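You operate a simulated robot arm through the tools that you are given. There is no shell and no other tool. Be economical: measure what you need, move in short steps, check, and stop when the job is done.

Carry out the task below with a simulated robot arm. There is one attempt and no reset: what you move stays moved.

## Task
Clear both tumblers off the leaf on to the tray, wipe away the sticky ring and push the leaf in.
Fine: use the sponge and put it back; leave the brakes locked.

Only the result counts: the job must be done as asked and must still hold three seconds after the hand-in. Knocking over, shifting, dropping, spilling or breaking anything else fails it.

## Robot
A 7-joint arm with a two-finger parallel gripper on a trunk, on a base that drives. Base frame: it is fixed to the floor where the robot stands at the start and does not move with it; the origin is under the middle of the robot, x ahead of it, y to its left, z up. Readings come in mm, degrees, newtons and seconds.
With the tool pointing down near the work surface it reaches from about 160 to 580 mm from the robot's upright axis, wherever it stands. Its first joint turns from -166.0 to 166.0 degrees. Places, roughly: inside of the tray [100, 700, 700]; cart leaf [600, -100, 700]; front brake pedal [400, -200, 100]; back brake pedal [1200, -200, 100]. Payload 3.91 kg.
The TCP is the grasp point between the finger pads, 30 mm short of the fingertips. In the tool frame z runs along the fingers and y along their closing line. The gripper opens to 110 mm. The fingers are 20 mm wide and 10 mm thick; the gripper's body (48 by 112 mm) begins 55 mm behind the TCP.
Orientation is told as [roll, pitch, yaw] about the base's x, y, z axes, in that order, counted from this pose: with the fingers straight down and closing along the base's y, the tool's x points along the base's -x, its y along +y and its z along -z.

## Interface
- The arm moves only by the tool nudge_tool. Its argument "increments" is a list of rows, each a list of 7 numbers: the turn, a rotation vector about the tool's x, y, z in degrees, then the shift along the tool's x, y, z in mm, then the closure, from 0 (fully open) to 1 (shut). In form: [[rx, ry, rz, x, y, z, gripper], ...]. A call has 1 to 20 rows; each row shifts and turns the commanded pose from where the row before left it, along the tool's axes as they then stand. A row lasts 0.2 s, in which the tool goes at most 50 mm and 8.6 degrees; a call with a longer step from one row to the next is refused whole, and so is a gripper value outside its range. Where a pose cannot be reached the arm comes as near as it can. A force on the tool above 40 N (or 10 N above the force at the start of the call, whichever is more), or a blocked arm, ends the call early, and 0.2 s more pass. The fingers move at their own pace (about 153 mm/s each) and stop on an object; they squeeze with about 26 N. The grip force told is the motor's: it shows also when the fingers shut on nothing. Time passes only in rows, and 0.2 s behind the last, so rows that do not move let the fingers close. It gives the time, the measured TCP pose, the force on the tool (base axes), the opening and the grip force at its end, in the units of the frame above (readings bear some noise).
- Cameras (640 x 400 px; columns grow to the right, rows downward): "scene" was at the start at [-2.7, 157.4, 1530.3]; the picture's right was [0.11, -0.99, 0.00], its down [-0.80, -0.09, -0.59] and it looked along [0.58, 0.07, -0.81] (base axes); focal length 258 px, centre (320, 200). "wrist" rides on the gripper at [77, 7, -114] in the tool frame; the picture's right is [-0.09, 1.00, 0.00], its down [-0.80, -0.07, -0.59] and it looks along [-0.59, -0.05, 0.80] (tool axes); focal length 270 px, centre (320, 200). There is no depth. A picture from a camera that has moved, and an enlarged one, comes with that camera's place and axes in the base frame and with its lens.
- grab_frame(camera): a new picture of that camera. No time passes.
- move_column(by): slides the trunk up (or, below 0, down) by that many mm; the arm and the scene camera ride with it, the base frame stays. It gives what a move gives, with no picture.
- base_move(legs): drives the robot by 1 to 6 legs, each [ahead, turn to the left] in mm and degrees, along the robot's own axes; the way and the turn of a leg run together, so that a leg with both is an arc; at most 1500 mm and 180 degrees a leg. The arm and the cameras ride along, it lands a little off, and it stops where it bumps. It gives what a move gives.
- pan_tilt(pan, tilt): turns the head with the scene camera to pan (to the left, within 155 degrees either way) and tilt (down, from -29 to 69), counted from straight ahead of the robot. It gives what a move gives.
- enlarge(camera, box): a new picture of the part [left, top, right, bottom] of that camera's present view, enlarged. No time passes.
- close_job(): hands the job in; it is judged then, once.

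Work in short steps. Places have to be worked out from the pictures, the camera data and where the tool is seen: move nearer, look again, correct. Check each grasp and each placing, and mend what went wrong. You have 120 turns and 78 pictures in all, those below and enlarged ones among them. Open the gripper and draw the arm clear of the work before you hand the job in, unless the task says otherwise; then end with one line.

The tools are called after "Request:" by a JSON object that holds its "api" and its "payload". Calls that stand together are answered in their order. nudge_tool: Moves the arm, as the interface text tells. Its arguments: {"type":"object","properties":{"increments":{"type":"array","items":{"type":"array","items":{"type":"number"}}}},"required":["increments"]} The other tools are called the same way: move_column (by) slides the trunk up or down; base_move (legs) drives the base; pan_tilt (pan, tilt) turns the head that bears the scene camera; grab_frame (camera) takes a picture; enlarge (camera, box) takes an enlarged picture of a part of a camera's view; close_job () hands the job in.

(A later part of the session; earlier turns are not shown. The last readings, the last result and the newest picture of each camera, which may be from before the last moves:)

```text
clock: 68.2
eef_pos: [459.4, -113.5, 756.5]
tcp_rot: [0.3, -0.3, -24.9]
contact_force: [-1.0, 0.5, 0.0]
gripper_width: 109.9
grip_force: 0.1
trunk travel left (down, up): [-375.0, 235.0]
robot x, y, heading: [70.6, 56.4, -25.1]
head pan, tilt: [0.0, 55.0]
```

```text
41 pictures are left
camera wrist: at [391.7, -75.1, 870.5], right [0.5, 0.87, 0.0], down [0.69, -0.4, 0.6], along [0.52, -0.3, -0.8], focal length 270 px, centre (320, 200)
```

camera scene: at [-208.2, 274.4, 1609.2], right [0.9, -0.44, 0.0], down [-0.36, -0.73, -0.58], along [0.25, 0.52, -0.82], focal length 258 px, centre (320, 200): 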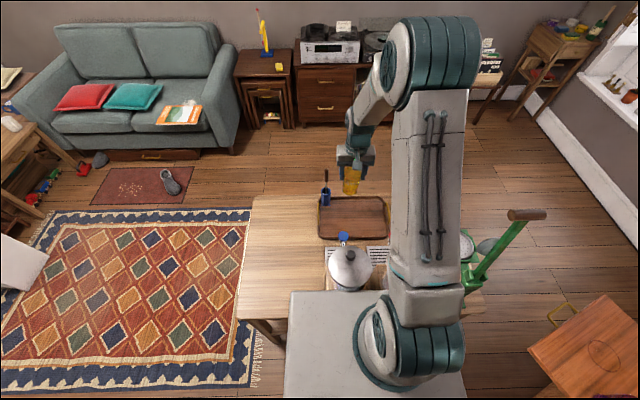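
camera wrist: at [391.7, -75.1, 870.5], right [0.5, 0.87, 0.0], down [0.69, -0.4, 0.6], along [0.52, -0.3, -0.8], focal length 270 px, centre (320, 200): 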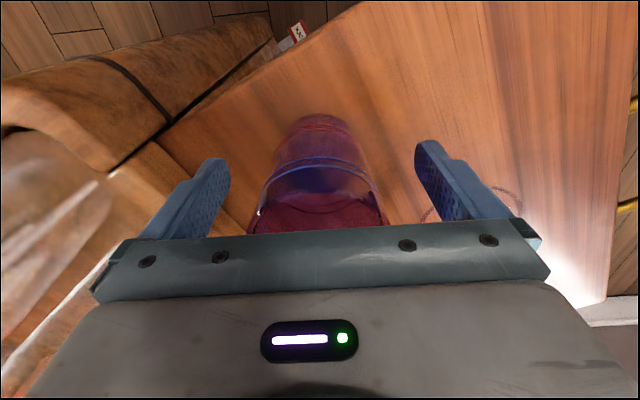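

Same geometry as with the amber one. Closing, then lifting gently.

Request:
{"api": "nudge_tool", "payload": {"increments": [[0, 0, 0, 0, 0, 0, 0.3], [0, 0, 0, 0, 0, 0, 0.5], [0, 0, 0, 0, 0, 0, 1], [0, 0, 0, 0, 0, 0, 1], [0, 0, 0, 0, 0, 0, 1]]}}

Request:
{"api": "nudge_tool", "payload": {"increments": [[0, 0, 0, 0, 0, -8, 1], [0, 0, 0, 0, 0, -15, 1], [0, 0, 0, 0, 0, -22, 1], [0, 0, 0, 0, 0, -28, 1], [0, 0, 0, 0, 0, -28, 1], [0, 0, 0, 0, 0, -28, 1], [0, 0, 0, 8, 2, -28, 1], [0, 0, 0, 15, 4, -28, 1], [0, 0, 0, 25, 7, -15, 1], [0, 0, 0, 28, 8, 0, 1], [0, 0, 0, 28, 8, 0, 1], [0, 0, 0, 15, 4, 0, 1], [0, 0, 0, 5, 0, 0, 1]]}}

```text
clock: 69.4
eef_pos: [459.1, -113.1, 755.9]
tcp_rot: [0.2, -0.3, -24.9]
contact_force: [-0.5, -0.8, 0.5]
gripper_width: 60.6
grip_force: 26.1
trunk travel left (down, up): [-375.0, 235.0]
robot x, y, heading: [73.7, 62.0, -25.0]
head pan, tilt: [0.0, 55.0]
```

```text
clock: 72.2
eef_pos: [357.9, -32.4, 956.3]
tcp_rot: [0.1, -0.3, -24.9]
contact_force: [-0.1, 0.5, -1.6]
gripper_width: 60.4
grip_force: 26.5
trunk travel left (down, up): [-375.0, 235.0]
robot x, y, heading: [71.0, 58.2, -25.1]
head pan, tilt: [0.0, 55.0]
```

Purple is held. Trunk up, then the same route to the tray.

Request:
{"api": "move_column", "payload": {"by": 232}}

Request:
{"api": "base_move", "payload": {"legs": [[-121, 0], [-80, 30], [0, 59], [105, 0]]}}

Request:
{"api": "grab_frame", "payload": {"camera": "scene"}}

```text
clock: 74.6
eef_pos: [357.7, -33.2, 1187.9]
tcp_rot: [0.3, -0.3, -24.9]
contact_force: [0.4, -0.6, -0.9]
gripper_width: 60.1
grip_force: 26.1
trunk travel left (down, up): [-607.0, 3.0]
robot x, y, heading: [71.5, 58.3, -25.0]
head pan, tilt: [0.0, 55.0]
```

```text
clock: 80.7
eef_pos: [22.6, 500.7, 1187.1]
tcp_rot: [0.2, -0.4, 64.7]
contact_force: [0.0, -0.6, -2.0]
gripper_width: 59.8
grip_force: 26.5
trunk travel left (down, up): [-607.0, 3.0]
robot x, y, heading: [-68.7, 216.4, 64.9]
head pan, tilt: [0.0, 55.0]
```

```text
40 pictures are left
camera scene: at [-206.4, 273.5, 1611.3], right [0.91, -0.43, 0.0], down [-0.35, -0.74, -0.57], along [0.24, 0.52, -0.82], focal length 258 px, centre (320, 200)
```

scene: 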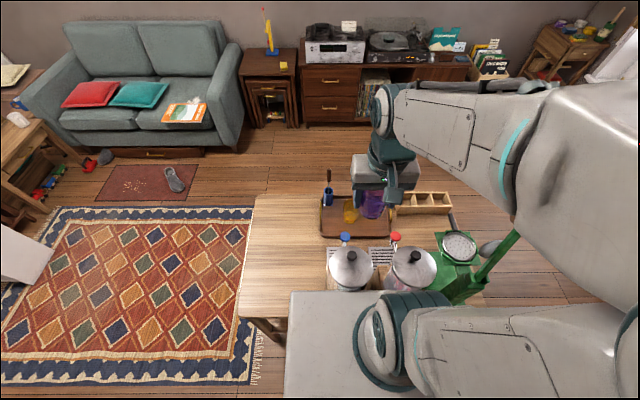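

Pose repeats well; amber is still in place. I extend to 85 mm right of the amber tumbler and part-lower.

Request:
{"api": "nudge_tool", "payload": {"increments": [[0, 0, 0, -10, -4, 0, 1], [0, 0, 0, -22, -9, 0, 1], [0, 0, 0, -32, -13, 0, 1], [0, 0, 0, -32, -13, 0, 1], [0, 0, 0, -32, -13, 0, 1], [0, 0, 0, -32, -13, 0, 1], [0, 0, 0, -26, -10, 0, 1], [0, 0, 0, -17, -6, 0, 1], [0, 0, 0, -9, -3, 10, 1], [0, 0, 0, 0, 0, 25, 1], [0, 0, 0, 0, 0, 35, 1], [0, 0, 0, 0, 0, 35, 1], [0, 0, 0, 0, 0, 35, 1], [0, 0, 0, 0, 0, 35, 1], [0, 0, 0, 0, 0, 30, 1], [0, 0, 0, 0, 0, 20, 1], [0, 0, 0, 0, 0, 10, 1], [0, 0, 0, 0, 0, 0, 1]]}}

Request:
{"api": "grab_frame", "payload": {"camera": "wrist"}}

```text
clock: 84.5
eef_pos: [189.3, 658.8, 954.2]
tcp_rot: [0.2, -0.3, 64.7]
contact_force: [0.1, 0.4, -1.7]
gripper_width: 59.9
grip_force: 25.7
trunk travel left (down, up): [-607.0, 3.0]
robot x, y, heading: [-68.5, 218.6, 64.9]
head pan, tilt: [0.0, 55.0]
```

```text
39 pictures are left
camera wrist: at [150.3, 591.7, 1067.9], right [-0.86, 0.51, 0.0], down [0.41, 0.69, 0.6], along [0.3, 0.52, -0.8], focal length 270 px, centre (320, 200)
```

wrist: 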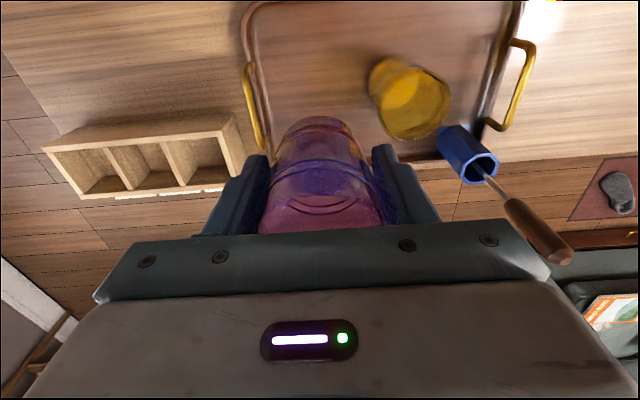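

There's room: I shift 8 mm further from the amber tumbler and lower to just above the tray floor.

Request:
{"api": "nudge_tool", "payload": {"increments": [[0, 0, 0, 0, -8, 5, 1], [0, 0, 0, 0, 0, 20, 1], [0, 0, 0, 0, 0, 30, 1], [0, 0, 0, 0, 0, 25, 1], [0, 0, 0, 0, 0, 17, 1], [0, 0, 0, 0, 0, 10, 1], [0, 0, 0, 0, 0, 5, 1], [0, 0, 0, 0, 0, 0, 1]]}}

Request:
{"api": "nudge_tool", "payload": {"increments": [[0, 0, 0, 0, 0, 2, 1], [0, 0, 0, 0, 0, 2, 1], [0, 0, 0, 0, 0, 1, 1], [0, 0, 0, 0, 0, 1, 1], [0, 0, 0, 0, 0, 0, 1]]}}

```text
clock: 86.3
eef_pos: [196.6, 656.8, 840.8]
tcp_rot: [0.3, -0.5, 64.7]
contact_force: [0.0, 0.0, -2.2]
gripper_width: 60.0
grip_force: 25.7
trunk travel left (down, up): [-607.0, 3.0]
robot x, y, heading: [-71.6, 217.9, 64.9]
head pan, tilt: [0.0, 55.0]
```

```text
clock: 87.5
eef_pos: [196.4, 656.5, 835.8]
tcp_rot: [0.3, -0.4, 64.7]
contact_force: [-0.2, 0.0, -0.9]
gripper_width: 59.7
grip_force: 26.3
trunk travel left (down, up): [-607.0, 3.0]
robot x, y, heading: [-69.2, 212.9, 64.9]
head pan, tilt: [0.0, 55.0]
```

Nearly touching; feel down a little more.

Request:
{"api": "nudge_tool", "payload": {"increments": [[0, 0, 0, 0, 0, 1, 1], [0, 0, 0, 0, 0, 1, 1], [0, 0, 0, 0, 0, 1, 1], [0, 0, 0, 0, 0, 0, 1]]}}

```text
clock: 88.5
eef_pos: [196.2, 656.1, 833.7]
tcp_rot: [0.2, -0.5, 64.7]
contact_force: [-0.1, 0.3, -2.3]
gripper_width: 59.6
grip_force: 25.9
trunk travel left (down, up): [-607.0, 3.0]
robot x, y, heading: [-70.0, 216.5, 64.8]
head pan, tilt: [0.0, 55.0]
```

Request:
{"api": "nudge_tool", "payload": {"increments": [[0, 0, 0, 0, 0, 1, 1], [0, 0, 0, 0, 0, 1, 1], [0, 0, 0, 0, 0, 1, 1], [0, 0, 0, 0, 0, 1, 1], [0, 0, 0, 0, 0, 0, 1]]}}

Request:
{"api": "grab_frame", "payload": {"camera": "wrist"}}

```text
clock: 89.7
eef_pos: [196.1, 657.2, 830.1]
tcp_rot: [0.2, -0.5, 64.6]
contact_force: [1.5, 0.0, -1.6]
gripper_width: 59.8
grip_force: 26.1
trunk travel left (down, up): [-607.0, 3.0]
robot x, y, heading: [-73.6, 218.0, 64.8]
head pan, tilt: [0.0, 55.0]
```

```text
38 pictures are left
camera wrist: at [157.1, 589.6, 943.3], right [-0.86, 0.51, 0.0], down [0.41, 0.69, 0.6], along [0.3, 0.52, -0.8], focal length 270 px, centre (320, 200)
```

wrist: 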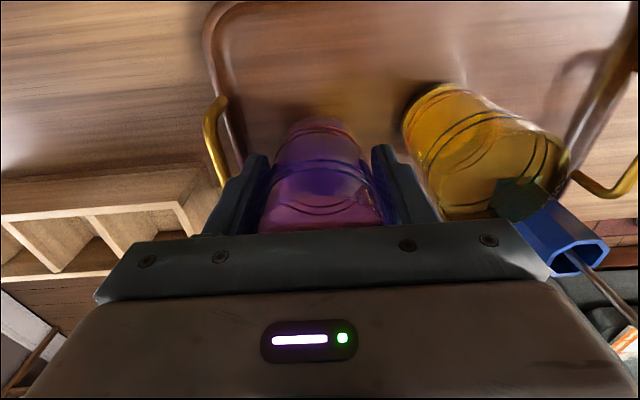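

No contact yet; keep feeling down in 1 mm steps.

Request:
{"api": "nudge_tool", "payload": {"increments": [[0, 0, 0, 0, 0, 1, 1], [0, 0, 0, 0, 0, 1, 1], [0, 0, 0, 0, 0, 1, 1], [0, 0, 0, 0, 0, 1, 1], [0, 0, 0, 0, 0, 1, 1], [0, 0, 0, 0, 0, 1, 1], [0, 0, 0, 0, 0, 0, 1]]}}

```text
clock: 91.3
eef_pos: [195.5, 655.6, 823.6]
tcp_rot: [0.2, -0.4, 64.7]
contact_force: [0.4, 0.8, -1.7]
gripper_width: 59.8
grip_force: 25.8
trunk travel left (down, up): [-607.0, 3.0]
robot x, y, heading: [-69.3, 216.8, 64.6]
head pan, tilt: [0.0, 55.0]
```

Request:
{"api": "nudge_tool", "payload": {"increments": [[0, 0, 0, 0, 0, 1, 1], [0, 0, 0, 0, 0, 1, 1], [0, 0, 0, 0, 0, 1, 1], [0, 0, 0, 0, 0, 1, 1], [0, 0, 0, 0, 0, 1, 1], [0, 0, 0, 0, 0, 1, 1], [0, 0, 0, 0, 0, 0, 1]]}}

Request:
{"api": "grab_frame", "payload": {"camera": "wrist"}}

Request:
{"api": "enlarge", "payload": {"camera": "scene", "box": [300, 150, 460, 250]}}

```text
clock: 92.9
eef_pos: [196.2, 657.5, 816.8]
tcp_rot: [0.2, -0.3, 64.7]
contact_force: [-0.7, 0.2, -2.0]
gripper_width: 59.2
grip_force: 25.9
trunk travel left (down, up): [-607.0, 3.0]
robot x, y, heading: [-67.6, 217.4, 64.9]
head pan, tilt: [0.0, 55.0]
```

```text
37 pictures are left
camera wrist: at [157.1, 590.0, 931.6], right [-0.86, 0.51, 0.0], down [0.41, 0.69, 0.6], along [0.3, 0.52, -0.8], focal length 270 px, centre (320, 200)
```

wrist: 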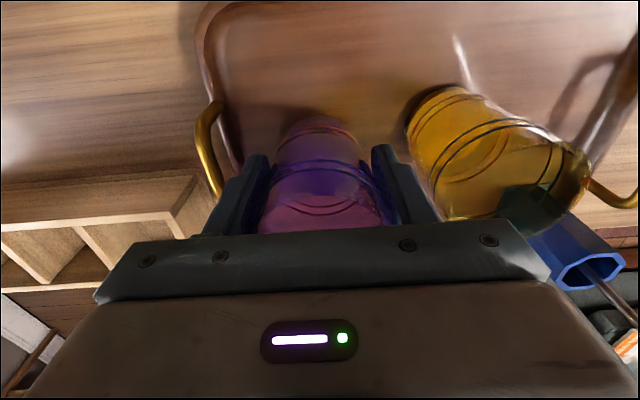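

```text
4.00 times, centred on (380, 200) of scene
camera zoom: at [-206.6, 273.7, 1611.1], right [0.91, -0.42, 0.0], down [-0.35, -0.74, -0.57], along [0.24, 0.52, -0.82], focal length 1034 px, centre (80, 200)
```

zoom: 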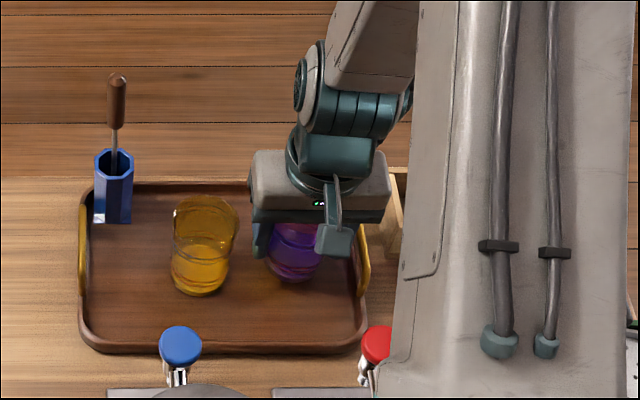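

Amber is upright; it had just slid lower in the grip earlier, which explains the different contact height. Continue feeling down with purple.

Request:
{"api": "nudge_tool", "payload": {"increments": [[0, 0, 0, 0, 0, 1.5, 1], [0, 0, 0, 0, 0, 1.5, 1], [0, 0, 0, 0, 0, 1.5, 1], [0, 0, 0, 0, 0, 1.5, 1], [0, 0, 0, 0, 0, 1.5, 1], [0, 0, 0, 0, 0, 1.5, 1], [0, 0, 0, 0, 0, 1.5, 1], [0, 0, 0, 0, 0, 1.5, 1], [0, 0, 0, 0, 0, 0, 1]]}}

```text
clock: 94.9
eef_pos: [196.4, 657.2, 804.6]
tcp_rot: [0.1, -0.4, 64.7]
contact_force: [-0.4, -0.7, -2.4]
gripper_width: 59.7
grip_force: 26.1
trunk travel left (down, up): [-607.0, 3.0]
robot x, y, heading: [-69.6, 214.1, 64.8]
head pan, tilt: [0.0, 55.0]
```

Request:
{"api": "nudge_tool", "payload": {"increments": [[0, 0, 0, 0, 0, 1.5, 1], [0, 0, 0, 0, 0, 1.5, 1], [0, 0, 0, 0, 0, 1.5, 1], [0, 0, 0, 0, 0, 1.5, 1], [0, 0, 0, 0, 0, 1.5, 1], [0, 0, 0, 0, 0, 1.5, 1], [0, 0, 0, 0, 0, 1.5, 1], [0, 0, 0, 0, 0, 1.5, 1], [0, 0, 0, 0, 0, 1.5, 1], [0, 0, 0, 0, 0, 1.5, 1], [0, 0, 0, 0, 0, 0, 1]]}}

Request:
{"api": "grab_frame", "payload": {"camera": "wrist"}}

```text
clock: 97.3
eef_pos: [195.8, 657.1, 791.3]
tcp_rot: [0.0, -0.3, 64.7]
contact_force: [-1.9, 0.3, 14.7]
gripper_width: 58.7
grip_force: 26.6
trunk travel left (down, up): [-607.0, 3.0]
robot x, y, heading: [-70.8, 220.7, 64.6]
head pan, tilt: [0.0, 55.0]
```

```text
35 pictures are left
camera wrist: at [156.4, 589.7, 904.9], right [-0.86, 0.51, 0.0], down [0.41, 0.69, 0.6], along [0.3, 0.52, -0.8], focal length 270 px, centre (320, 200)
```

wrist: 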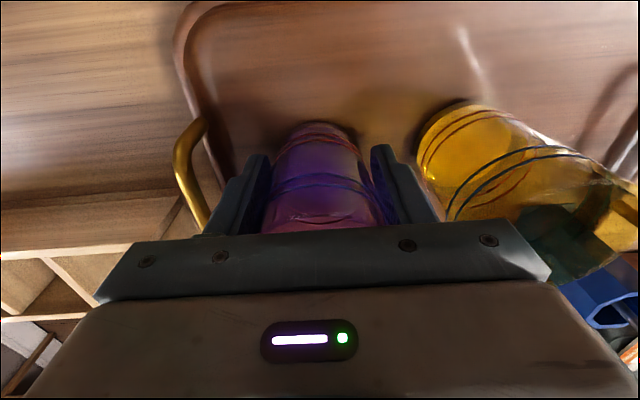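

Contact at 791 (14.7 N): purple is on the tray floor. Release carefully and lift.

Request:
{"api": "nudge_tool", "payload": {"increments": [[0, 0, 0, 0, 0, -1, 0.42], [0, 0, 0, 0, 0, 0, 0.38], [0, 0, 0, 0, 0, 0, 0.36], [0, 0, 0, 0, 0, -10, 0.36], [0, 0, 0, 0, 0, -25, 0.36], [0, 0, 0, 0, 0, -35, 0.36], [0, 0, 0, 0, 0, -40, 0.36], [0, 0, 0, 0, 0, -40, 0.36], [0, 0, 0, 0, 0, -45, 0.36], [0, 0, 0, 0, 0, -45, 0.36], [0, 0, 0, 0, 0, -45, 0.36], [0, 0, 0, 0, 0, -45, 0.36], [0, 0, 0, 0, 0, -45, 0.36], [0, 0, 0, 0, 0, -45, 0.36]]}}

Request:
{"api": "grab_frame", "payload": {"camera": "wrist"}}

```text
clock: 100.3
eef_pos: [195.1, 653.3, 1211.5]
tcp_rot: [0.2, -0.3, 64.7]
contact_force: [0.2, -0.3, 0.7]
gripper_width: 70.3
grip_force: 0.0
trunk travel left (down, up): [-607.0, 3.0]
robot x, y, heading: [-72.7, 215.2, 64.7]
head pan, tilt: [0.0, 55.0]
```

```text
34 pictures are left
camera wrist: at [156.3, 586.8, 1326.0], right [-0.86, 0.5, 0.0], down [0.41, 0.69, 0.6], along [0.3, 0.52, -0.8], focal length 270 px, centre (320, 200)
```

wrist: 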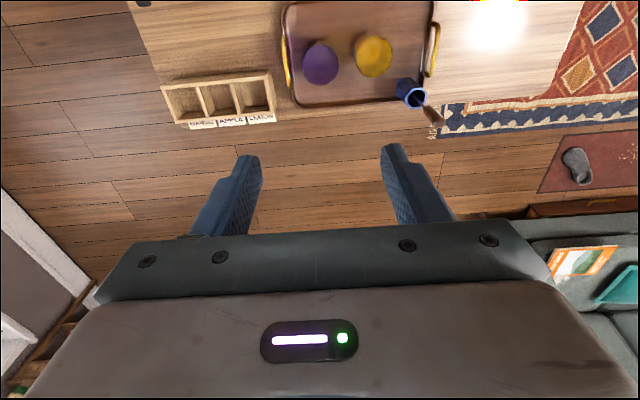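

Both tumblers are upright on the tray. Now the sponge: triangulating gives about (406, −324, 985) on the cart's upper tier. I retract and drive back to about (112, 39).

Request:
{"api": "nudge_tool", "payload": {"increments": [[0, 0, 0, 25, 10, 0, 0.36], [0, 0, 0, 40, 15, 0, 0.2], [0, 0, 0, 40, 15, 0, 0], [0, 0, 0, 40, 15, 0, 0], [0, 0, 0, 35, 15, 0, 0], [0, 0, 0, 20, 8, 0, 0]]}}

Request:
{"api": "base_move", "payload": {"legs": [[-105, 0], [0, -59.5], [80, -30], [165, 0]]}}

Request:
{"api": "pan_tilt", "payload": {"pan": -20, "tilt": 55}}

Request:
{"api": "grab_frame", "payload": {"camera": "scene"}}

```text
clock: 101.7
eef_pos: [39.6, 506.8, 1210.3]
tcp_rot: [0.1, -0.4, 64.8]
contact_force: [-0.3, 0.5, -1.0]
gripper_width: 110.2
grip_force: 0.1
trunk travel left (down, up): [-607.0, 3.0]
robot x, y, heading: [-66.4, 216.7, 64.7]
head pan, tilt: [0.0, 55.0]
```

```text
clock: 108.0
eef_pos: [409.7, -62.6, 1209.9]
tcp_rot: [0.2, -0.3, -24.0]
contact_force: [-0.3, 0.3, -0.3]
gripper_width: 110.0
grip_force: 0.2
trunk travel left (down, up): [-607.0, 3.0]
robot x, y, heading: [119.7, 42.6, -23.6]
head pan, tilt: [0.0, 55.0]
```

```text
clock: 108.8
eef_pos: [409.3, -61.7, 1209.9]
tcp_rot: [0.2, -0.3, -23.9]
contact_force: [0.3, 0.2, 0.5]
gripper_width: 110.0
grip_force: 0.1
trunk travel left (down, up): [-607.0, 3.0]
robot x, y, heading: [113.3, 41.5, -23.8]
head pan, tilt: [-20.0, 55.0]
```

```text
33 pictures are left
camera scene: at [158.9, 159.5, 1611.1], right [-0.69, -0.72, 0.0], down [-0.59, 0.57, -0.57], along [0.41, -0.4, -0.82], focal length 258 px, centre (320, 200)
```

scene: 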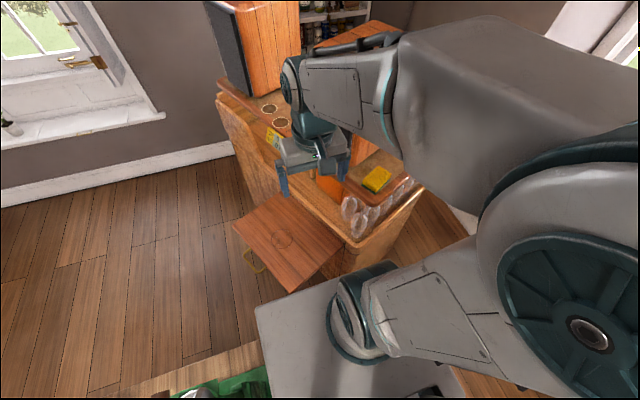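

Sponge confirmed at about (413, −330, 980). I move the hand near above it and look.

Request:
{"api": "nudge_tool", "payload": {"increments": [[0, 0, 0, -9, -37, 8, 0], [0, 0, 0, -9, -37, 8, 0], [0, 0, 0, -9, -37, 8, 0], [0, 0, 0, -9, -37, 8, 0], [0, 0, 0, -9, -37, 8, 0], [0, 0, 0, -8, -37, 8, 0], [0, 0, 0, 0, 0, 0, 0]]}}

Request:
{"api": "grab_frame", "payload": {"camera": "wrist"}}

```text
clock: 110.5
eef_pos: [366.5, -287.3, 1160.7]
tcp_rot: [0.2, -0.4, -24.1]
contact_force: [-0.9, 0.5, 0.4]
gripper_width: 109.8
grip_force: 0.2
trunk travel left (down, up): [-607.0, 3.0]
robot x, y, heading: [115.8, 41.8, -23.8]
head pan, tilt: [-20.0, 55.0]
```

```text
32 pictures are left
camera wrist: at [298.5, -249.1, 1274.6], right [0.49, 0.87, 0.0], down [0.7, -0.39, 0.6], along [0.53, -0.29, -0.8], focal length 270 px, centre (320, 200)
```

wrist: 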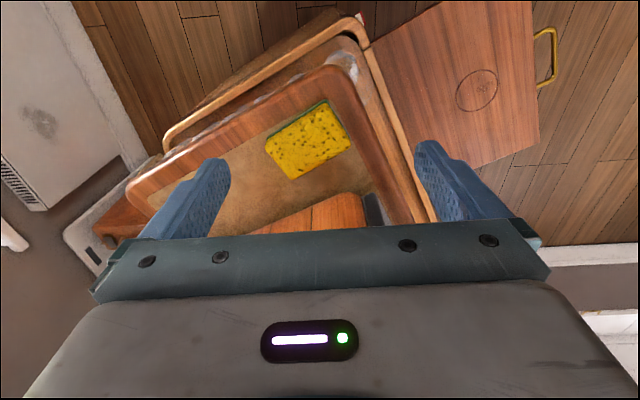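

The sponge is axis-aligned: about x 386–437, y −368…−285, so I'll grip across its short side (along x). I rotate to yaw −90 and come over it with a partly open gripper.

Request:
{"api": "nudge_tool", "payload": {"increments": [[0, 0, 8.3, 0, 0, 0, 0.25], [0, 0, 8.3, 0, 0, 0, 0.25], [0, 0, 8.3, 0, 0, 0, 0.25], [0, 0, 8.3, 0, 0, 0, 0.25], [0, 0, 8.3, 0, 0, 0, 0.25], [0, 0, 8.3, 0, 0, 0, 0.25], [0, 0, 8.3, 0, 0, 0, 0.25], [0, 0, 7.8, 0, 0, 0, 0.25], [0, 0, 0, -20, 23, 30, 0.25], [0, 0, 0, -20, 22, 30, 0.25], [0, 0, 0, 0, 0, 30, 0.25], [0, 0, 0, 0, 0, 0, 0.25]]}}

Request:
{"api": "grab_frame", "payload": {"camera": "wrist"}}

Request:
{"api": "enlarge", "payload": {"camera": "scene", "box": [280, 100, 440, 200]}}

```text
clock: 113.0
eef_pos: [412.7, -326.2, 1071.7]
tcp_rot: [0.5, 0.0, -89.9]
contact_force: [0.8, 0.0, -0.2]
gripper_width: 82.5
grip_force: 0.0
trunk travel left (down, up): [-607.0, 3.0]
robot x, y, heading: [115.6, 40.5, -23.8]
head pan, tilt: [-20.0, 55.0]
```

```text
31 pictures are left
camera wrist: at [418.6, -248.1, 1186.2], right [1.0, -0.09, 0.01], down [-0.07, -0.8, 0.59], along [-0.05, -0.59, -0.8], focal length 270 px, centre (320, 200)
```

wrist: 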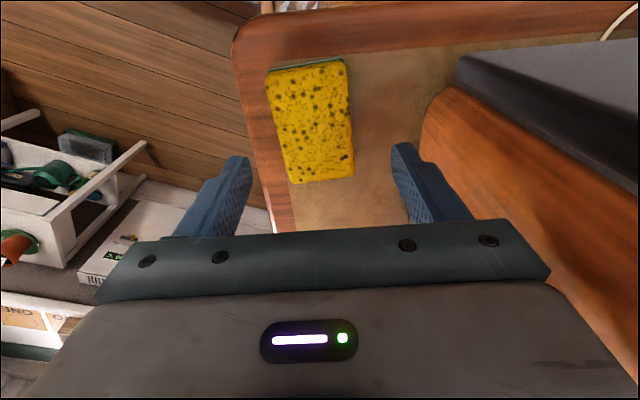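

```text
4.00 times, centred on (360, 150) of scene
camera zoom: at [158.8, 159.4, 1611.1], right [-0.69, -0.72, 0.0], down [-0.59, 0.57, -0.57], along [0.41, -0.4, -0.82], focal length 1034 px, centre (160, 400)
```

zoom: 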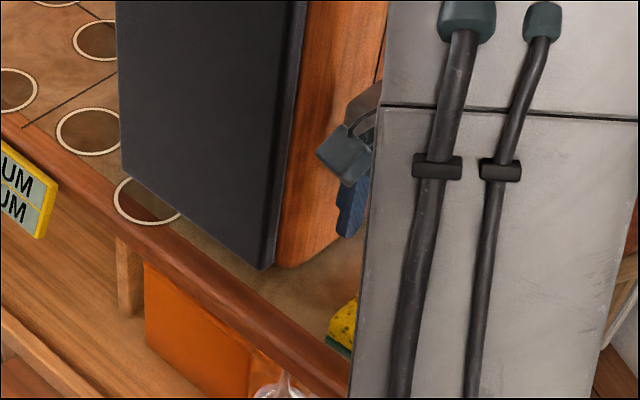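

Request:
{"api": "enlarge", "payload": {"camera": "wrist", "box": [220, 30, 412, 150]}}

```text
3.33 times, centred on (316, 90) of wrist
camera zoom: at [418.6, -248.1, 1186.2], right [1.0, -0.09, 0.01], down [-0.07, -0.8, 0.59], along [-0.05, -0.59, -0.8], focal length 901 px, centre (333, 567)
```

zoom: 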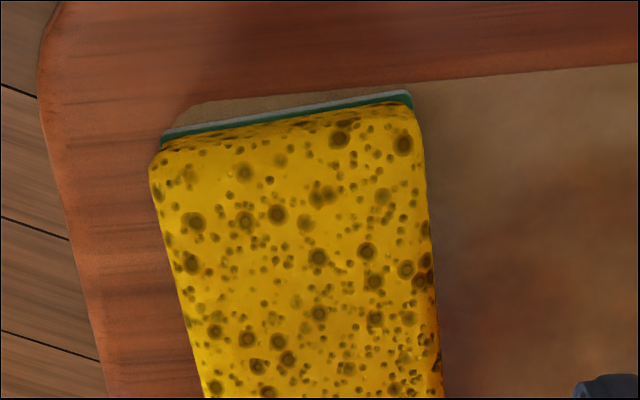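

The rim looks flush; sponge centre about (407, −328), top near z 990. I shift 5 mm and descend so the tips overlap the sponge's upper half, then check.

Request:
{"api": "nudge_tool", "payload": {"increments": [[0, 0, 0, -2, -5, 15, 0.28], [0, 0, 0, 0, 0, 20, 0.28], [0, 0, 0, 0, 0, 15, 0.28], [0, 0, 0, 0, 0, 8, 0.28], [0, 0, 0, 0, 0, 5, 0.28], [0, 0, 0, 0, 0, 0, 0.28]]}}

Request:
{"api": "grab_frame", "payload": {"camera": "wrist"}}

```text
clock: 114.5
eef_pos: [408.0, -329.3, 1008.0]
tcp_rot: [0.4, 0.0, -90.0]
contact_force: [0.0, 0.2, -0.2]
gripper_width: 79.2
grip_force: 0.1
trunk travel left (down, up): [-607.0, 3.0]
robot x, y, heading: [115.2, 44.0, -23.8]
head pan, tilt: [-20.0, 55.0]
```

```text
28 pictures are left
camera wrist: at [413.7, -250.9, 1123.2], right [1.0, -0.09, 0.01], down [-0.07, -0.8, 0.59], along [-0.05, -0.59, -0.8], focal length 270 px, centre (320, 200)
```

wrist: 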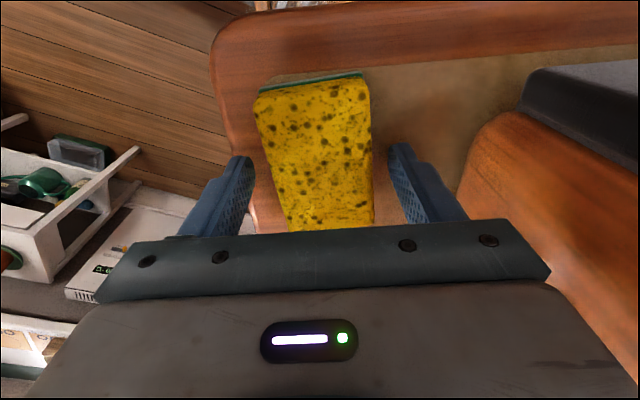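

Well centred, tips about 15 mm below the sponge's top. Down 6 mm more and close.

Request:
{"api": "nudge_tool", "payload": {"increments": [[0, 0, 0, 0, 0, 3, 0.28], [0, 0, 0, 0, 0, 3, 0.28], [0, 0, 0, 0, 0, 0, 0.45], [0, 0, 0, 0, 0, 0, 0.6], [0, 0, 0, 0, 0, 0, 0.8], [0, 0, 0, 0, 0, 0, 0.8]]}}

```text
clock: 115.8
eef_pos: [408.3, -329.2, 1001.5]
tcp_rot: [0.5, -0.1, -89.9]
contact_force: [1.5, -1.2, 0.7]
gripper_width: 54.9
grip_force: 26.2
trunk travel left (down, up): [-607.0, 3.0]
robot x, y, heading: [118.8, 42.7, -24.0]
head pan, tilt: [-20.0, 55.0]
```

Sponge gripped (55 mm). Its home is TCP (408, −329, 1001.5) at yaw −90; I keep the base still from now on. Lift and carry over the leaf.

Request:
{"api": "nudge_tool", "payload": {"increments": [[0, 0, 0, 0, 0, -10, 0.8], [0, 0, 0, 0, 0, -25, 0.8], [0, 0, 0, 0, 0, -30, 0.8], [0, 0, 0, 0, 0, -30, 0.8], [0, 0, 0, 20, 0, -10, 0.8], [0, 0, 0, 40, 0, 0, 0.8], [0, 0, 0, 40, 0, 0, 0.8], [0, 0, 0, 40, 0, 0, 0.8], [0, 0, 0, 40, 10, 0, 0.8], [0, 0, 0, 30, 30, 0, 0.8], [0, 0, 0, 30, 30, 0, 0.8], [0, 0, 0, 20, 30, 0, 0.8], [0, 0, 0, 20, 30, 0, 0.8], [0, 0, 0, 0, 20, 0, 0.8]]}}

Request:
{"api": "move_column", "payload": {"by": -260}}

Request:
{"api": "grab_frame", "payload": {"camera": "wrist"}}

```text
clock: 118.8
eef_pos: [559.8, -48.8, 1107.2]
tcp_rot: [0.3, 0.1, -89.8]
contact_force: [-0.9, -0.1, 0.6]
gripper_width: 54.4
grip_force: 25.9
trunk travel left (down, up): [-607.0, 3.0]
robot x, y, heading: [116.3, 39.1, -23.7]
head pan, tilt: [-20.0, 55.0]
```

```text
clock: 121.5
eef_pos: [558.2, -49.2, 848.7]
tcp_rot: [0.5, 0.0, -90.0]
contact_force: [0.2, 0.1, -0.7]
gripper_width: 54.5
grip_force: 25.8
trunk travel left (down, up): [-347.0, 263.0]
robot x, y, heading: [113.6, 41.3, -23.9]
head pan, tilt: [-20.0, 55.0]
```

```text
27 pictures are left
camera wrist: at [564.6, 28.2, 962.2], right [1.0, -0.09, 0.01], down [-0.07, -0.8, 0.59], along [-0.05, -0.59, -0.8], focal length 270 px, centre (320, 200)
```

wrist: 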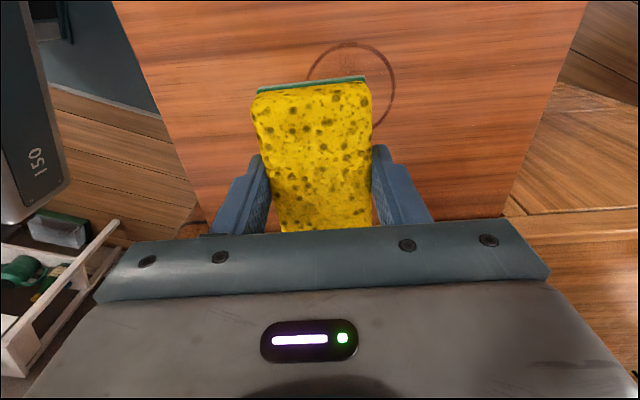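

The ring is centred near (588, −37), ⌀≈80. I position over its left half and lower until the sponge touches.

Request:
{"api": "nudge_tool", "payload": {"increments": [[0, 0, 0, 10, 0, 30, 0.8], [0, 0, 0, 0, 0, 30, 0.8], [0, 0, 0, 0, 0, 20, 0.8], [0, 0, 0, 0, 0, 10, 0.8], [0, 0, 0, 0, 0, 5, 0.8], [0, 0, 0, 0, 0, 3, 0.8], [0, 0, 0, 0, 0, 2, 0.8], [0, 0, 0, 0, 0, 2, 0.8], [0, 0, 0, 0, 0, 2, 0.8], [0, 0, 0, 0, 0, 2, 0.8], [0, 0, 0, 0, 0, 2, 0.8], [0, 0, 0, 0, 0, 0, 0.8]]}}

```text
clock: 124.1
eef_pos: [558.8, -39.9, 739.8]
tcp_rot: [0.4, 0.0, -89.9]
contact_force: [-0.5, 0.1, -0.6]
gripper_width: 54.1
grip_force: 25.2
trunk travel left (down, up): [-347.0, 263.0]
robot x, y, heading: [110.6, 40.8, -23.9]
head pan, tilt: [-20.0, 55.0]
```

Request:
{"api": "nudge_tool", "payload": {"increments": [[0, 0, 0, 0, 0, 1, 0.8], [0, 0, 0, 0, 0, 1, 0.8], [0, 0, 0, 0, 0, 1, 0.8], [0, 0, 0, 0, 0, 1, 0.8], [0, 0, 0, 0, 0, 1, 0.8], [0, 0, 0, 0, 0, 1, 0.8], [0, 0, 0, 0, 0, 0, 0.8]]}}

Request:
{"api": "grab_frame", "payload": {"camera": "wrist"}}

```text
clock: 125.7
eef_pos: [559.2, -40.8, 734.6]
tcp_rot: [0.6, 0.0, -89.9]
contact_force: [4.5, -3.4, 34.2]
gripper_width: 54.3
grip_force: 26.4
trunk travel left (down, up): [-347.0, 263.0]
robot x, y, heading: [111.7, 37.4, -23.7]
head pan, tilt: [-20.0, 55.0]
```

```text
26 pictures are left
camera wrist: at [564.5, 38.2, 849.6], right [1.0, -0.09, 0.01], down [-0.08, -0.8, 0.59], along [-0.04, -0.59, -0.8], focal length 270 px, centre (320, 200)
```

wrist: 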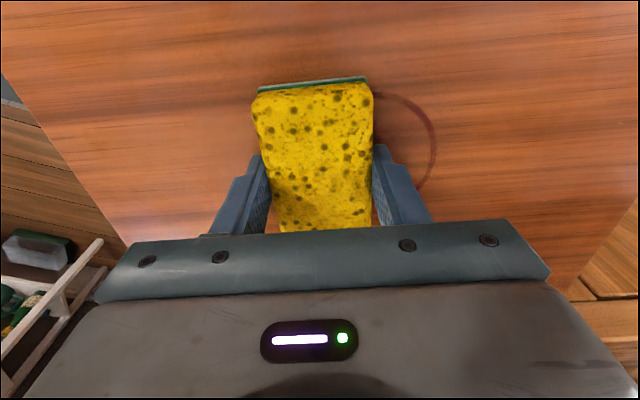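

Contact with 34 N. I ease up ~1 mm and wipe with strokes along x across the whole ring.

Request:
{"api": "nudge_tool", "payload": {"increments": [[0, 0, 0, 0, 0, -1.3, 0.8], [0, 0, 0, 0, 10, 0, 0.8], [0, 0, 0, 0, 12, 0, 0.8], [0, 0, 0, 0, 12, 0, 0.8], [0, 0, 0, 0, 12, 0, 0.8], [0, 0, 0, 0, 12, 0, 0.8], [0, 0, 0, 0, 10, 0, 0.8], [0, 0, 0, 0, -12, 0, 0.8], [0, 0, 0, 0, -15, 0, 0.8], [0, 0, 0, 0, -15, 0, 0.8], [0, 0, 0, 0, -15, 0, 0.8], [0, 0, 0, 0, -15, 0, 0.8], [0, 0, 0, 0, -10, 0, 0.8], [0, 0, 0, 0, 0, 0, 0.8]]}}

Request:
{"api": "grab_frame", "payload": {"camera": "wrist"}}

```text
clock: 128.7
eef_pos: [545.3, -40.1, 734.4]
tcp_rot: [0.5, 0.0, -89.9]
contact_force: [5.0, 1.1, 11.6]
gripper_width: 53.8
grip_force: 25.5
trunk travel left (down, up): [-347.0, 263.0]
robot x, y, heading: [116.0, 40.0, -23.9]
head pan, tilt: [-20.0, 55.0]
```

```text
25 pictures are left
camera wrist: at [550.3, 37.4, 849.2], right [1.0, -0.09, 0.01], down [-0.07, -0.8, 0.59], along [-0.05, -0.59, -0.8], focal length 270 px, centre (320, 200)
```

wrist: 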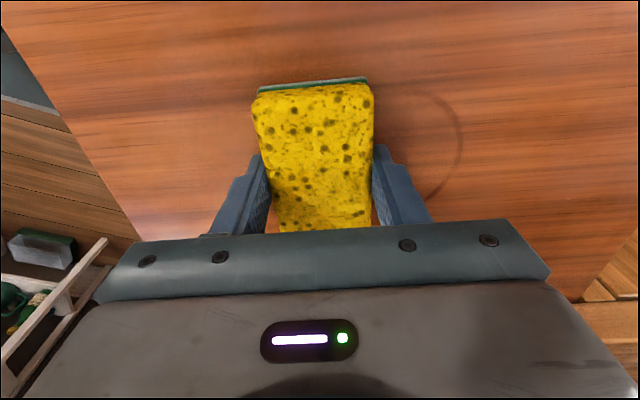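

The ring is fading. More strokes with offsets in y, at slightly higher range.

Request:
{"api": "nudge_tool", "payload": {"increments": [[0, 0, 0, 10, 0, 0, 0.8], [0, 0, 0, 0, 15, 0, 0.8], [0, 0, 0, 0, 15, 0, 0.8], [0, 0, 0, 0, 15, 0, 0.8], [0, 0, 0, 0, 15, 0, 0.8], [0, 0, 0, 0, 15, 0, 0.8], [0, 0, 0, 0, 13, 0, 0.8], [0, 0, 0, -20, 0, 0, 0.8], [0, 0, 0, 0, -15, 0, 0.8], [0, 0, 0, 0, -15, 0, 0.8], [0, 0, 0, 0, -15, 0, 0.8], [0, 0, 0, 0, -15, 0, 0.8], [0, 0, 0, 0, -15, 0, 0.8], [0, 0, 0, 0, -13, 0, 0.8], [0, 0, 0, 10, 0, 0, 0.8]]}}

Request:
{"api": "nudge_tool", "payload": {"increments": [[0, 0, 0, 0, 15, 0, 0.8], [0, 0, 0, 0, 15, 0, 0.8], [0, 0, 0, 0, 15, 0, 0.8], [0, 0, 0, 0, 15, 0, 0.8], [0, 0, 0, 0, 15, 0, 0.8], [0, 0, 0, 0, 13, 0, 0.8], [0, 0, 0, 12, 0, 0, 0.8], [0, 0, 0, -12, -15, 0, 0.8], [0, 0, 0, -12, -15, 0, 0.8], [0, 0, 0, 12, -15, 0, 0.8], [0, 0, 0, 12, -15, 0, 0.8], [0, 0, 0, -12, -15, 0, 0.8], [0, 0, 0, 0, -13, 0, 0.8], [0, 0, 0, 0, 0, 0, 0.8]]}}

Request:
{"api": "grab_frame", "payload": {"camera": "wrist"}}

```text
clock: 131.9
eef_pos: [545.0, -39.6, 734.6]
tcp_rot: [0.4, -0.1, -89.9]
contact_force: [-0.1, -1.4, 4.4]
gripper_width: 54.0
grip_force: 26.5
trunk travel left (down, up): [-347.0, 263.0]
robot x, y, heading: [114.3, 44.1, -23.7]
head pan, tilt: [-20.0, 55.0]
```

```text
clock: 134.9
eef_pos: [543.5, -39.9, 734.3]
tcp_rot: [0.4, -0.1, -90.0]
contact_force: [0.1, 0.5, 0.6]
gripper_width: 54.3
grip_force: 26.1
trunk travel left (down, up): [-347.0, 263.0]
robot x, y, heading: [115.8, 40.9, -23.7]
head pan, tilt: [-20.0, 55.0]
```

```text
24 pictures are left
camera wrist: at [550.7, 38.9, 849.7], right [1.0, -0.09, 0.01], down [-0.07, -0.8, 0.59], along [-0.05, -0.59, -0.8], focal length 270 px, centre (320, 200)
```

wrist: 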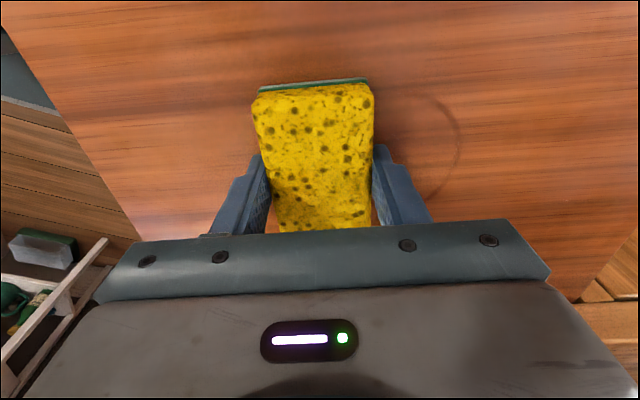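

Pressure has faded to near 0, a faint trace remains. Press 1.5 mm more and repeat.

Request:
{"api": "nudge_tool", "payload": {"increments": [[0, 0, 0, 0, 0, 0.8, 0.8], [0, 0, 0, 0, 0, 0.7, 0.8], [0, 0, 0, 0, 15, 0, 0.8], [0, 0, 0, 0, 15, 0, 0.8], [0, 0, 0, 0, 15, 0, 0.8], [0, 0, 0, 0, 15, 0, 0.8], [0, 0, 0, 0, 15, 0, 0.8], [0, 0, 0, 0, 15, 0, 0.8]]}}

Request:
{"api": "nudge_tool", "payload": {"increments": [[0, 0, 0, 8, 0, 0.3, 0.8], [0, 0, 0, 0, -15, 0, 0.8], [0, 0, 0, 0, -15, 0, 0.8], [0, 0, 0, 0, -15, 0, 0.8], [0, 0, 0, 0, -15, 0, 0.8], [0, 0, 0, 0, -15, 0, 0.8], [0, 0, 0, 0, -15, 0, 0.8], [0, 0, 0, -16, 0, 0.3, 0.8], [0, 0, 0, 0, 15, 0, 0.8], [0, 0, 0, 0, 15, 0, 0.8], [0, 0, 0, 0, 15, 0, 0.8], [0, 0, 0, 0, 15, 0, 0.8], [0, 0, 0, 0, 15, 0, 0.8], [0, 0, 0, 0, 15, 0, 0.8]]}}

Request:
{"api": "nudge_tool", "payload": {"increments": [[0, 0, 0, 8, 0, 0.4, 0.8], [0, 0, 0, 0, -15, 0, 0.8], [0, 0, 0, 0, -15, 0, 0.8], [0, 0, 0, 0, -15, 0, 0.8], [0, 0, 0, 0, -15, 0, 0.8], [0, 0, 0, 0, -15, 0, 0.8], [0, 0, 0, 0, -15, 0, 0.8], [0, 0, 0, 0, 0, 0, 0.8]]}}

Request:
{"api": "grab_frame", "payload": {"camera": "wrist"}}

```text
clock: 135.9
eef_pos: [567.6, -39.2, 734.3]
tcp_rot: [0.0, 0.1, -89.8]
contact_force: [-6.0, -0.3, 16.0]
gripper_width: 54.2
grip_force: 25.8
trunk travel left (down, up): [-347.0, 263.0]
robot x, y, heading: [114.5, 41.8, -23.7]
head pan, tilt: [-20.0, 55.0]
stopped in row 4: the force on the tool passed its limit (the readings are from after the stop); the commanded pose is now the measured one
```

```text
clock: 136.9
eef_pos: [533.7, -31.1, 733.6]
tcp_rot: [0.6, 0.1, -89.8]
contact_force: [-1.9, -1.2, 9.4]
gripper_width: 53.9
grip_force: 26.1
trunk travel left (down, up): [-347.0, 263.0]
robot x, y, heading: [115.9, 43.7, -23.5]
head pan, tilt: [-20.0, 55.0]
stopped in row 4: the force on the tool passed its limit (the readings are from after the stop); the commanded pose is now the measured one
```

```text
clock: 138.7
eef_pos: [448.8, -22.4, 733.5]
tcp_rot: [0.4, 0.1, -89.7]
contact_force: [11.3, 0.7, 17.8]
gripper_width: 54.0
grip_force: 25.9
out of reach, approached as far as the arm can: row 7
trunk travel left (down, up): [-347.0, 263.0]
robot x, y, heading: [116.9, 40.7, -23.6]
head pan, tilt: [-20.0, 55.0]
```

```text
23 pictures are left
camera wrist: at [455.0, 54.1, 848.3], right [1.0, -0.08, 0.01], down [-0.07, -0.8, 0.59], along [-0.04, -0.59, -0.81], focal length 270 px, centre (320, 200)
```

wrist: 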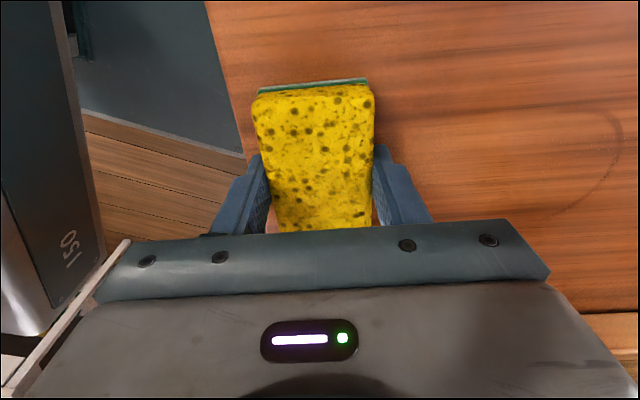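

My chained strokes drifted after a force stop; now at x 449. Only the far right arc (x≈610–635) is still faintly visible. I lift, go to x≈600, and resume.

Request:
{"api": "nudge_tool", "payload": {"increments": [[0, 0, 0, 0, 0, -8, 0.8], [0, 0, 0, -5, 40, 0, 0.8], [0, 0, 0, -5, 40, 0, 0.8], [0, 0, 0, -5, 40, 0, 0.8], [0, 0, 0, 0, 38, 0, 0.8], [0, 0, 0, 0, 0, 5, 0.8], [0, 0, 0, 0, 0, 2, 0.8], [0, 0, 0, 0, 0, 0, 0.8]]}}

```text
clock: 140.5
eef_pos: [607.9, -38.1, 735.0]
tcp_rot: [0.5, 0.1, -89.8]
contact_force: [0.4, 0.5, 0.4]
gripper_width: 53.9
grip_force: 26.3
trunk travel left (down, up): [-347.0, 263.0]
robot x, y, heading: [116.1, 46.4, -23.7]
head pan, tilt: [-20.0, 55.0]
```

Request:
{"api": "nudge_tool", "payload": {"increments": [[0, 0, 0, 0, 0, 0.7, 0.8], [0, 0, 0, 0, 0, 0.6, 0.8], [0, 0, 0, 0, 0, 0, 0.8]]}}

```text
clock: 141.3
eef_pos: [608.0, -37.5, 733.7]
tcp_rot: [0.6, 0.1, -89.7]
contact_force: [-0.2, 0.4, 4.1]
gripper_width: 53.9
grip_force: 26.2
trunk travel left (down, up): [-347.0, 263.0]
robot x, y, heading: [117.2, 44.0, -23.6]
head pan, tilt: [-20.0, 55.0]
```

Light contact (4 N); add 0.5 mm and stroke slowly between x 590 and 645.

Request:
{"api": "nudge_tool", "payload": {"increments": [[0, 0, 0, 0, 0, 0.5, 0.8], [0, 0, 0, 0, 9, 0, 0.8], [0, 0, 0, 0, 9, 0, 0.8], [0, 0, 0, 0, 9, 0, 0.8], [0, 0, 0, 0, 9, 0, 0.8], [0, 0, 0, 0, -9, 0, 0.8], [0, 0, 0, 0, -9, 0, 0.8], [0, 0, 0, 0, -9, 0, 0.8], [0, 0, 0, 0, -9, 0, 0.8], [0, 0, 0, 0, -9, 0, 0.8], [0, 0, 0, 0, -9, 0, 0.8], [0, 0, 0, 0, 9, 0, 0.8], [0, 0, 0, 0, 9, 0, 0.8], [0, 0, 0, 0, 9, 0, 0.8], [0, 0, 0, 0, 9, 0, 0.8], [0, 0, 0, 0, 9, 0, 0.8], [0, 0, 0, 0, 9, 0, 0.8], [0, 0, 0, 0, 0, 0, 0.8]]}}

```text
clock: 145.1
eef_pos: [643.7, -36.8, 733.7]
tcp_rot: [0.6, 0.1, -89.7]
contact_force: [-1.2, 0.0, -0.4]
gripper_width: 54.2
grip_force: 25.7
trunk travel left (down, up): [-347.0, 263.0]
robot x, y, heading: [118.0, 45.1, -23.6]
head pan, tilt: [-20.0, 55.0]
```

Request:
{"api": "nudge_tool", "payload": {"increments": [[0, 0, 0, 0, 0, 0.8, 0.8], [0, 0, 0, 6, -9, 0.1, 0.8], [0, 0, 0, 6, -9, 0.1, 0.8], [0, 0, 0, 0, -9, 0.1, 0.8], [0, 0, 0, 0, -9, 0.1, 0.8], [0, 0, 0, 0, -9, 0.1, 0.8], [0, 0, 0, 0, -9, 0.1, 0.8], [0, 0, 0, -12, 0, 0.1, 0.8], [0, 0, 0, -12, 0, 0.1, 0.8], [0, 0, 0, 0, 9, 0.1, 0.8], [0, 0, 0, 0, 9, 0.1, 0.8], [0, 0, 0, 0, 9, 0.1, 0.8], [0, 0, 0, 0, 9, 0.1, 0.8], [0, 0, 0, 0, 9, 0.1, 0.8], [0, 0, 0, 0, 0, 0, 0.8]]}}

Request:
{"api": "grab_frame", "payload": {"camera": "wrist"}}

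```text
clock: 148.3
eef_pos: [634.5, -49.4, 732.8]
tcp_rot: [0.6, 0.1, -89.7]
contact_force: [-1.9, 1.7, 8.7]
gripper_width: 54.1
grip_force: 25.9
trunk travel left (down, up): [-347.0, 263.0]
robot x, y, heading: [120.6, 42.6, -23.7]
head pan, tilt: [-20.0, 55.0]
```

```text
22 pictures are left
camera wrist: at [640.7, 27.9, 848.2], right [1.0, -0.08, 0.01], down [-0.07, -0.8, 0.59], along [-0.04, -0.59, -0.81], focal length 270 px, centre (320, 200)
```

wrist: 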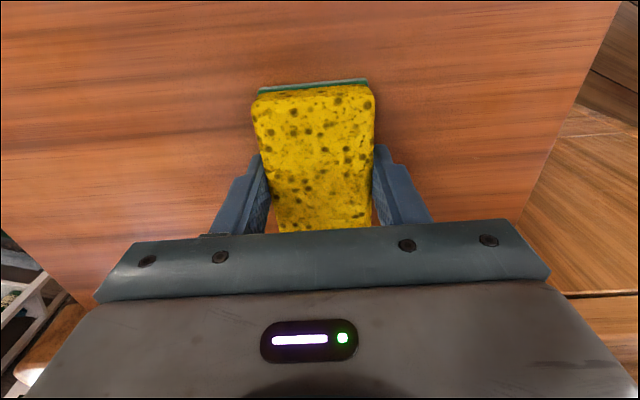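

Cleaner. One more slow full pass under pressure, then lift and inspect.

Request:
{"api": "nudge_tool", "payload": {"increments": [[0, 0, 0, 5, -10, 0.1, 0.8], [0, 0, 0, 5, -10, 0.1, 0.8], [0, 0, 0, 0, -10, 0.1, 0.8], [0, 0, 0, 0, -10, 0.1, 0.8], [0, 0, 0, 0, -10, 0.1, 0.8], [0, 0, 0, 0, -10, 0.1, 0.8], [0, 0, 0, 0, -10, 0.1, 0.8], [0, 0, 0, 0, -10, 0.1, 0.8], [0, 0, 0, 10, 0, 0.1, 0.8], [0, 0, 0, 0, 10, 0.1, 0.8], [0, 0, 0, 0, 10, 0.1, 0.8], [0, 0, 0, 0, 10, 0.1, 0.8], [0, 0, 0, 0, 10, 0.1, 0.8], [0, 0, 0, 0, 10, 0.1, 0.8], [0, 0, 0, 0, 10, 0.1, 0.8], [0, 0, 0, 0, 10, 0.1, 0.8], [0, 0, 0, 0, 10, 0.1, 0.8], [0, 0, 0, 0, 0, 0, 0.8]]}}

Request:
{"api": "nudge_tool", "payload": {"increments": [[0, 0, 0, 0, 0, -10, 0.8], [0, 0, 0, 20, 0, -30, 0.8], [0, 0, 0, 40, 0, -30, 0.8], [0, 0, 0, 40, -10, -30, 0.8], [0, 0, 0, 20, -20, -30, 0.8], [0, 0, 0, 0, 0, 0, 0.8]]}}

Request:
{"api": "grab_frame", "payload": {"camera": "wrist"}}

```text
clock: 149.6
eef_pos: [585.6, -40.3, 732.6]
tcp_rot: [1.1, -0.1, -89.7]
contact_force: [-1.2, -1.7, 6.8]
gripper_width: 54.3
grip_force: 25.9
trunk travel left (down, up): [-347.0, 263.0]
robot x, y, heading: [117.7, 39.8, -23.4]
head pan, tilt: [-20.0, 55.0]
stopped in row 6: the force on the tool passed its limit (the readings are from after the stop); the commanded pose is now the measured one
```

```text
refused: row 4 steps farther than a row can; nothing moved
```

```text
21 pictures are left
camera wrist: at [589.9, 37.0, 848.5], right [1.0, -0.08, 0.02], down [-0.08, -0.8, 0.59], along [-0.03, -0.59, -0.81], focal length 270 px, centre (320, 200)
```

wrist: 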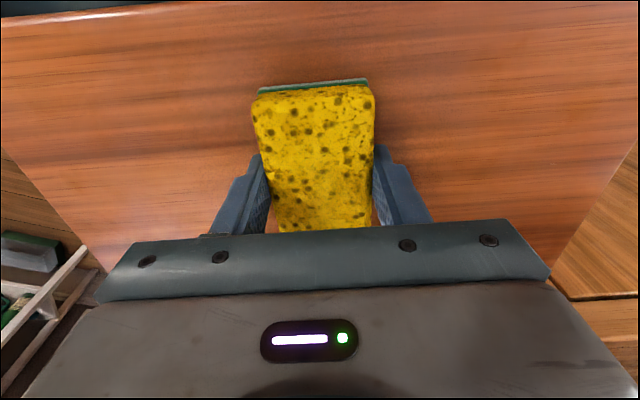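

Looks clean beside the sponge. Lift and move aside to inspect the whole spot.

Request:
{"api": "nudge_tool", "payload": {"increments": [[0, 0, 0, 0, 0, -10, 0.8], [0, 0, 0, 15, 0, -30, 0.8], [0, 0, 0, 30, 0, -30, 0.8], [0, 0, 0, 30, 0, -30, 0.8], [0, 0, 0, 20, 0, -30, 0.8], [0, 0, 0, 0, 0, 0, 0.8]]}}

Request:
{"api": "enlarge", "payload": {"camera": "wrist", "box": [160, 40, 544, 280]}}

Request:
{"api": "enlarge", "payload": {"camera": "scene", "box": [210, 120, 434, 260]}}

```text
clock: 151.0
eef_pos: [582.5, 55.2, 865.3]
tcp_rot: [1.0, 0.1, -89.8]
contact_force: [0.9, -0.2, -0.1]
gripper_width: 53.9
grip_force: 26.0
trunk travel left (down, up): [-347.0, 263.0]
robot x, y, heading: [115.7, 45.6, -23.5]
head pan, tilt: [-20.0, 55.0]
```

```text
1.67 times, centred on (352, 160) of wrist
camera zoom: at [587.6, 132.4, 979.1], right [1.0, -0.08, 0.02], down [-0.08, -0.8, 0.59], along [-0.03, -0.59, -0.81], focal length 450 px, centre (267, 267)
```

zoom: 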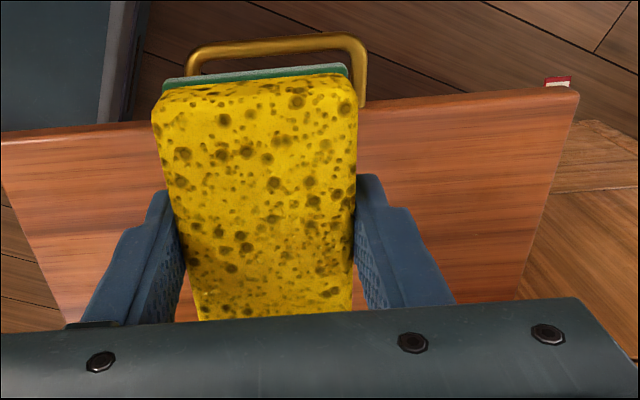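

```text
2.86 times, centred on (322, 190) of scene
camera zoom: at [158.5, 159.6, 1351.1], right [-0.69, -0.73, 0.0], down [-0.59, 0.56, -0.57], along [0.42, -0.39, -0.82], focal length 738 px, centre (314, 229)
```

zoom: 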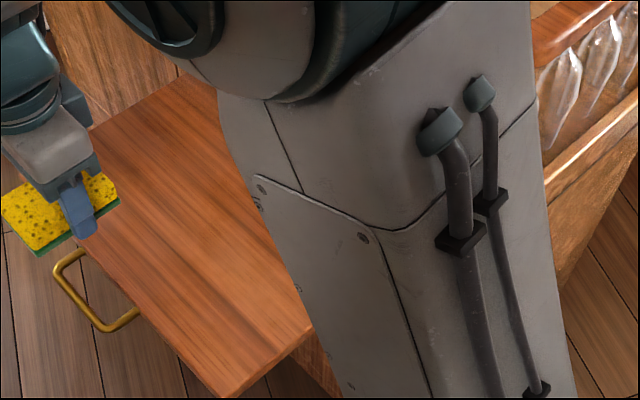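

The leaf is clean at the ring's place. Now return the sponge: raise the trunk and carry it back over its home.

Request:
{"api": "move_column", "payload": {"by": 260}}

Request:
{"api": "nudge_tool", "payload": {"increments": [[0, 0, 0, -25, -35, 0, 0.8], [0, 0, 0, -25, -35, 0, 0.8], [0, 0, 0, -25, -35, 0, 0.8], [0, 0, 0, -25, -35, 0, 0.8], [0, 0, 0, -25, -35, 0, 0.8], [0, 0, 0, -43, 0, 0, 0.8], [0, 0, 0, -43, 0, 0, 0.8], [0, 0, 0, -43, 0, 0, 0.8], [0, 0, 0, -43, 0, 0, 0.8], [0, 0, 0, -43, 0, 0, 0.8], [0, 0, 0, -43, 0, 0, 0.8], [0, 0, 0, 0, 0, 0, 0.8]]}}

Request:
{"api": "grab_frame", "payload": {"camera": "wrist"}}

```text
clock: 153.7
eef_pos: [584.1, 54.3, 1123.0]
tcp_rot: [1.1, 0.1, -89.7]
contact_force: [0.5, -0.1, -0.8]
gripper_width: 54.1
grip_force: 25.7
trunk travel left (down, up): [-607.0, 3.0]
robot x, y, heading: [115.9, 41.3, -23.4]
head pan, tilt: [-20.0, 55.0]
```

```text
clock: 156.3
eef_pos: [410.2, -331.5, 1120.1]
tcp_rot: [1.1, 0.0, -89.6]
contact_force: [0.0, -0.5, 1.0]
gripper_width: 53.9
grip_force: 26.4
trunk travel left (down, up): [-607.0, 3.0]
robot x, y, heading: [115.3, 39.6, -23.5]
head pan, tilt: [-20.0, 55.0]
```

```text
18 pictures are left
camera wrist: at [414.5, -253.3, 1235.7], right [1.0, -0.08, 0.02], down [-0.08, -0.8, 0.59], along [-0.03, -0.59, -0.81], focal length 270 px, centre (320, 200)
```

wrist: 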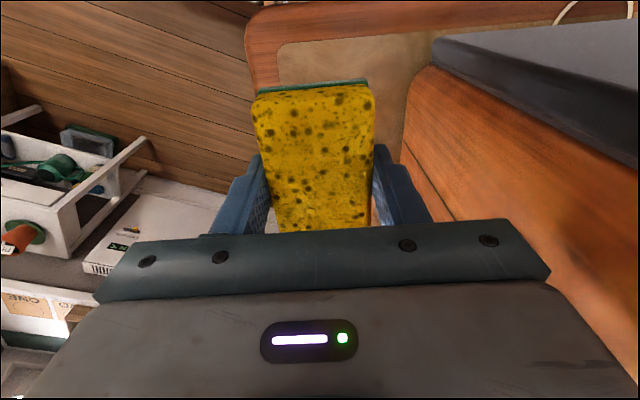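

Over its home within 3 mm. Lower to ~1006, then feel for contact.

Request:
{"api": "nudge_tool", "payload": {"increments": [[0, 0, 0, 2, -2, 15, 0.8], [0, 0, 0, 0, 0, 30, 0.8], [0, 0, 0, 0, 0, 30, 0.8], [0, 0, 0, 0, 0, 20, 0.8], [0, 0, 0, 0, 0, 12, 0.8], [0, 0, 0, 0, 0, 6, 0.8], [0, 0, 0, 0, 0, 2, 0.8], [0, 0, 0, 0, 0, 1, 0.8], [0, 0, 0, 0, 0, 1, 0.8], [0, 0, 0, 0, 0, 0, 0.8]]}}

```text
clock: 158.5
eef_pos: [409.6, -327.5, 1003.3]
tcp_rot: [1.1, 0.1, -89.7]
contact_force: [0.0, -0.5, 0.4]
gripper_width: 54.1
grip_force: 25.9
trunk travel left (down, up): [-607.0, 3.0]
robot x, y, heading: [115.0, 41.3, -23.5]
head pan, tilt: [-20.0, 55.0]
```

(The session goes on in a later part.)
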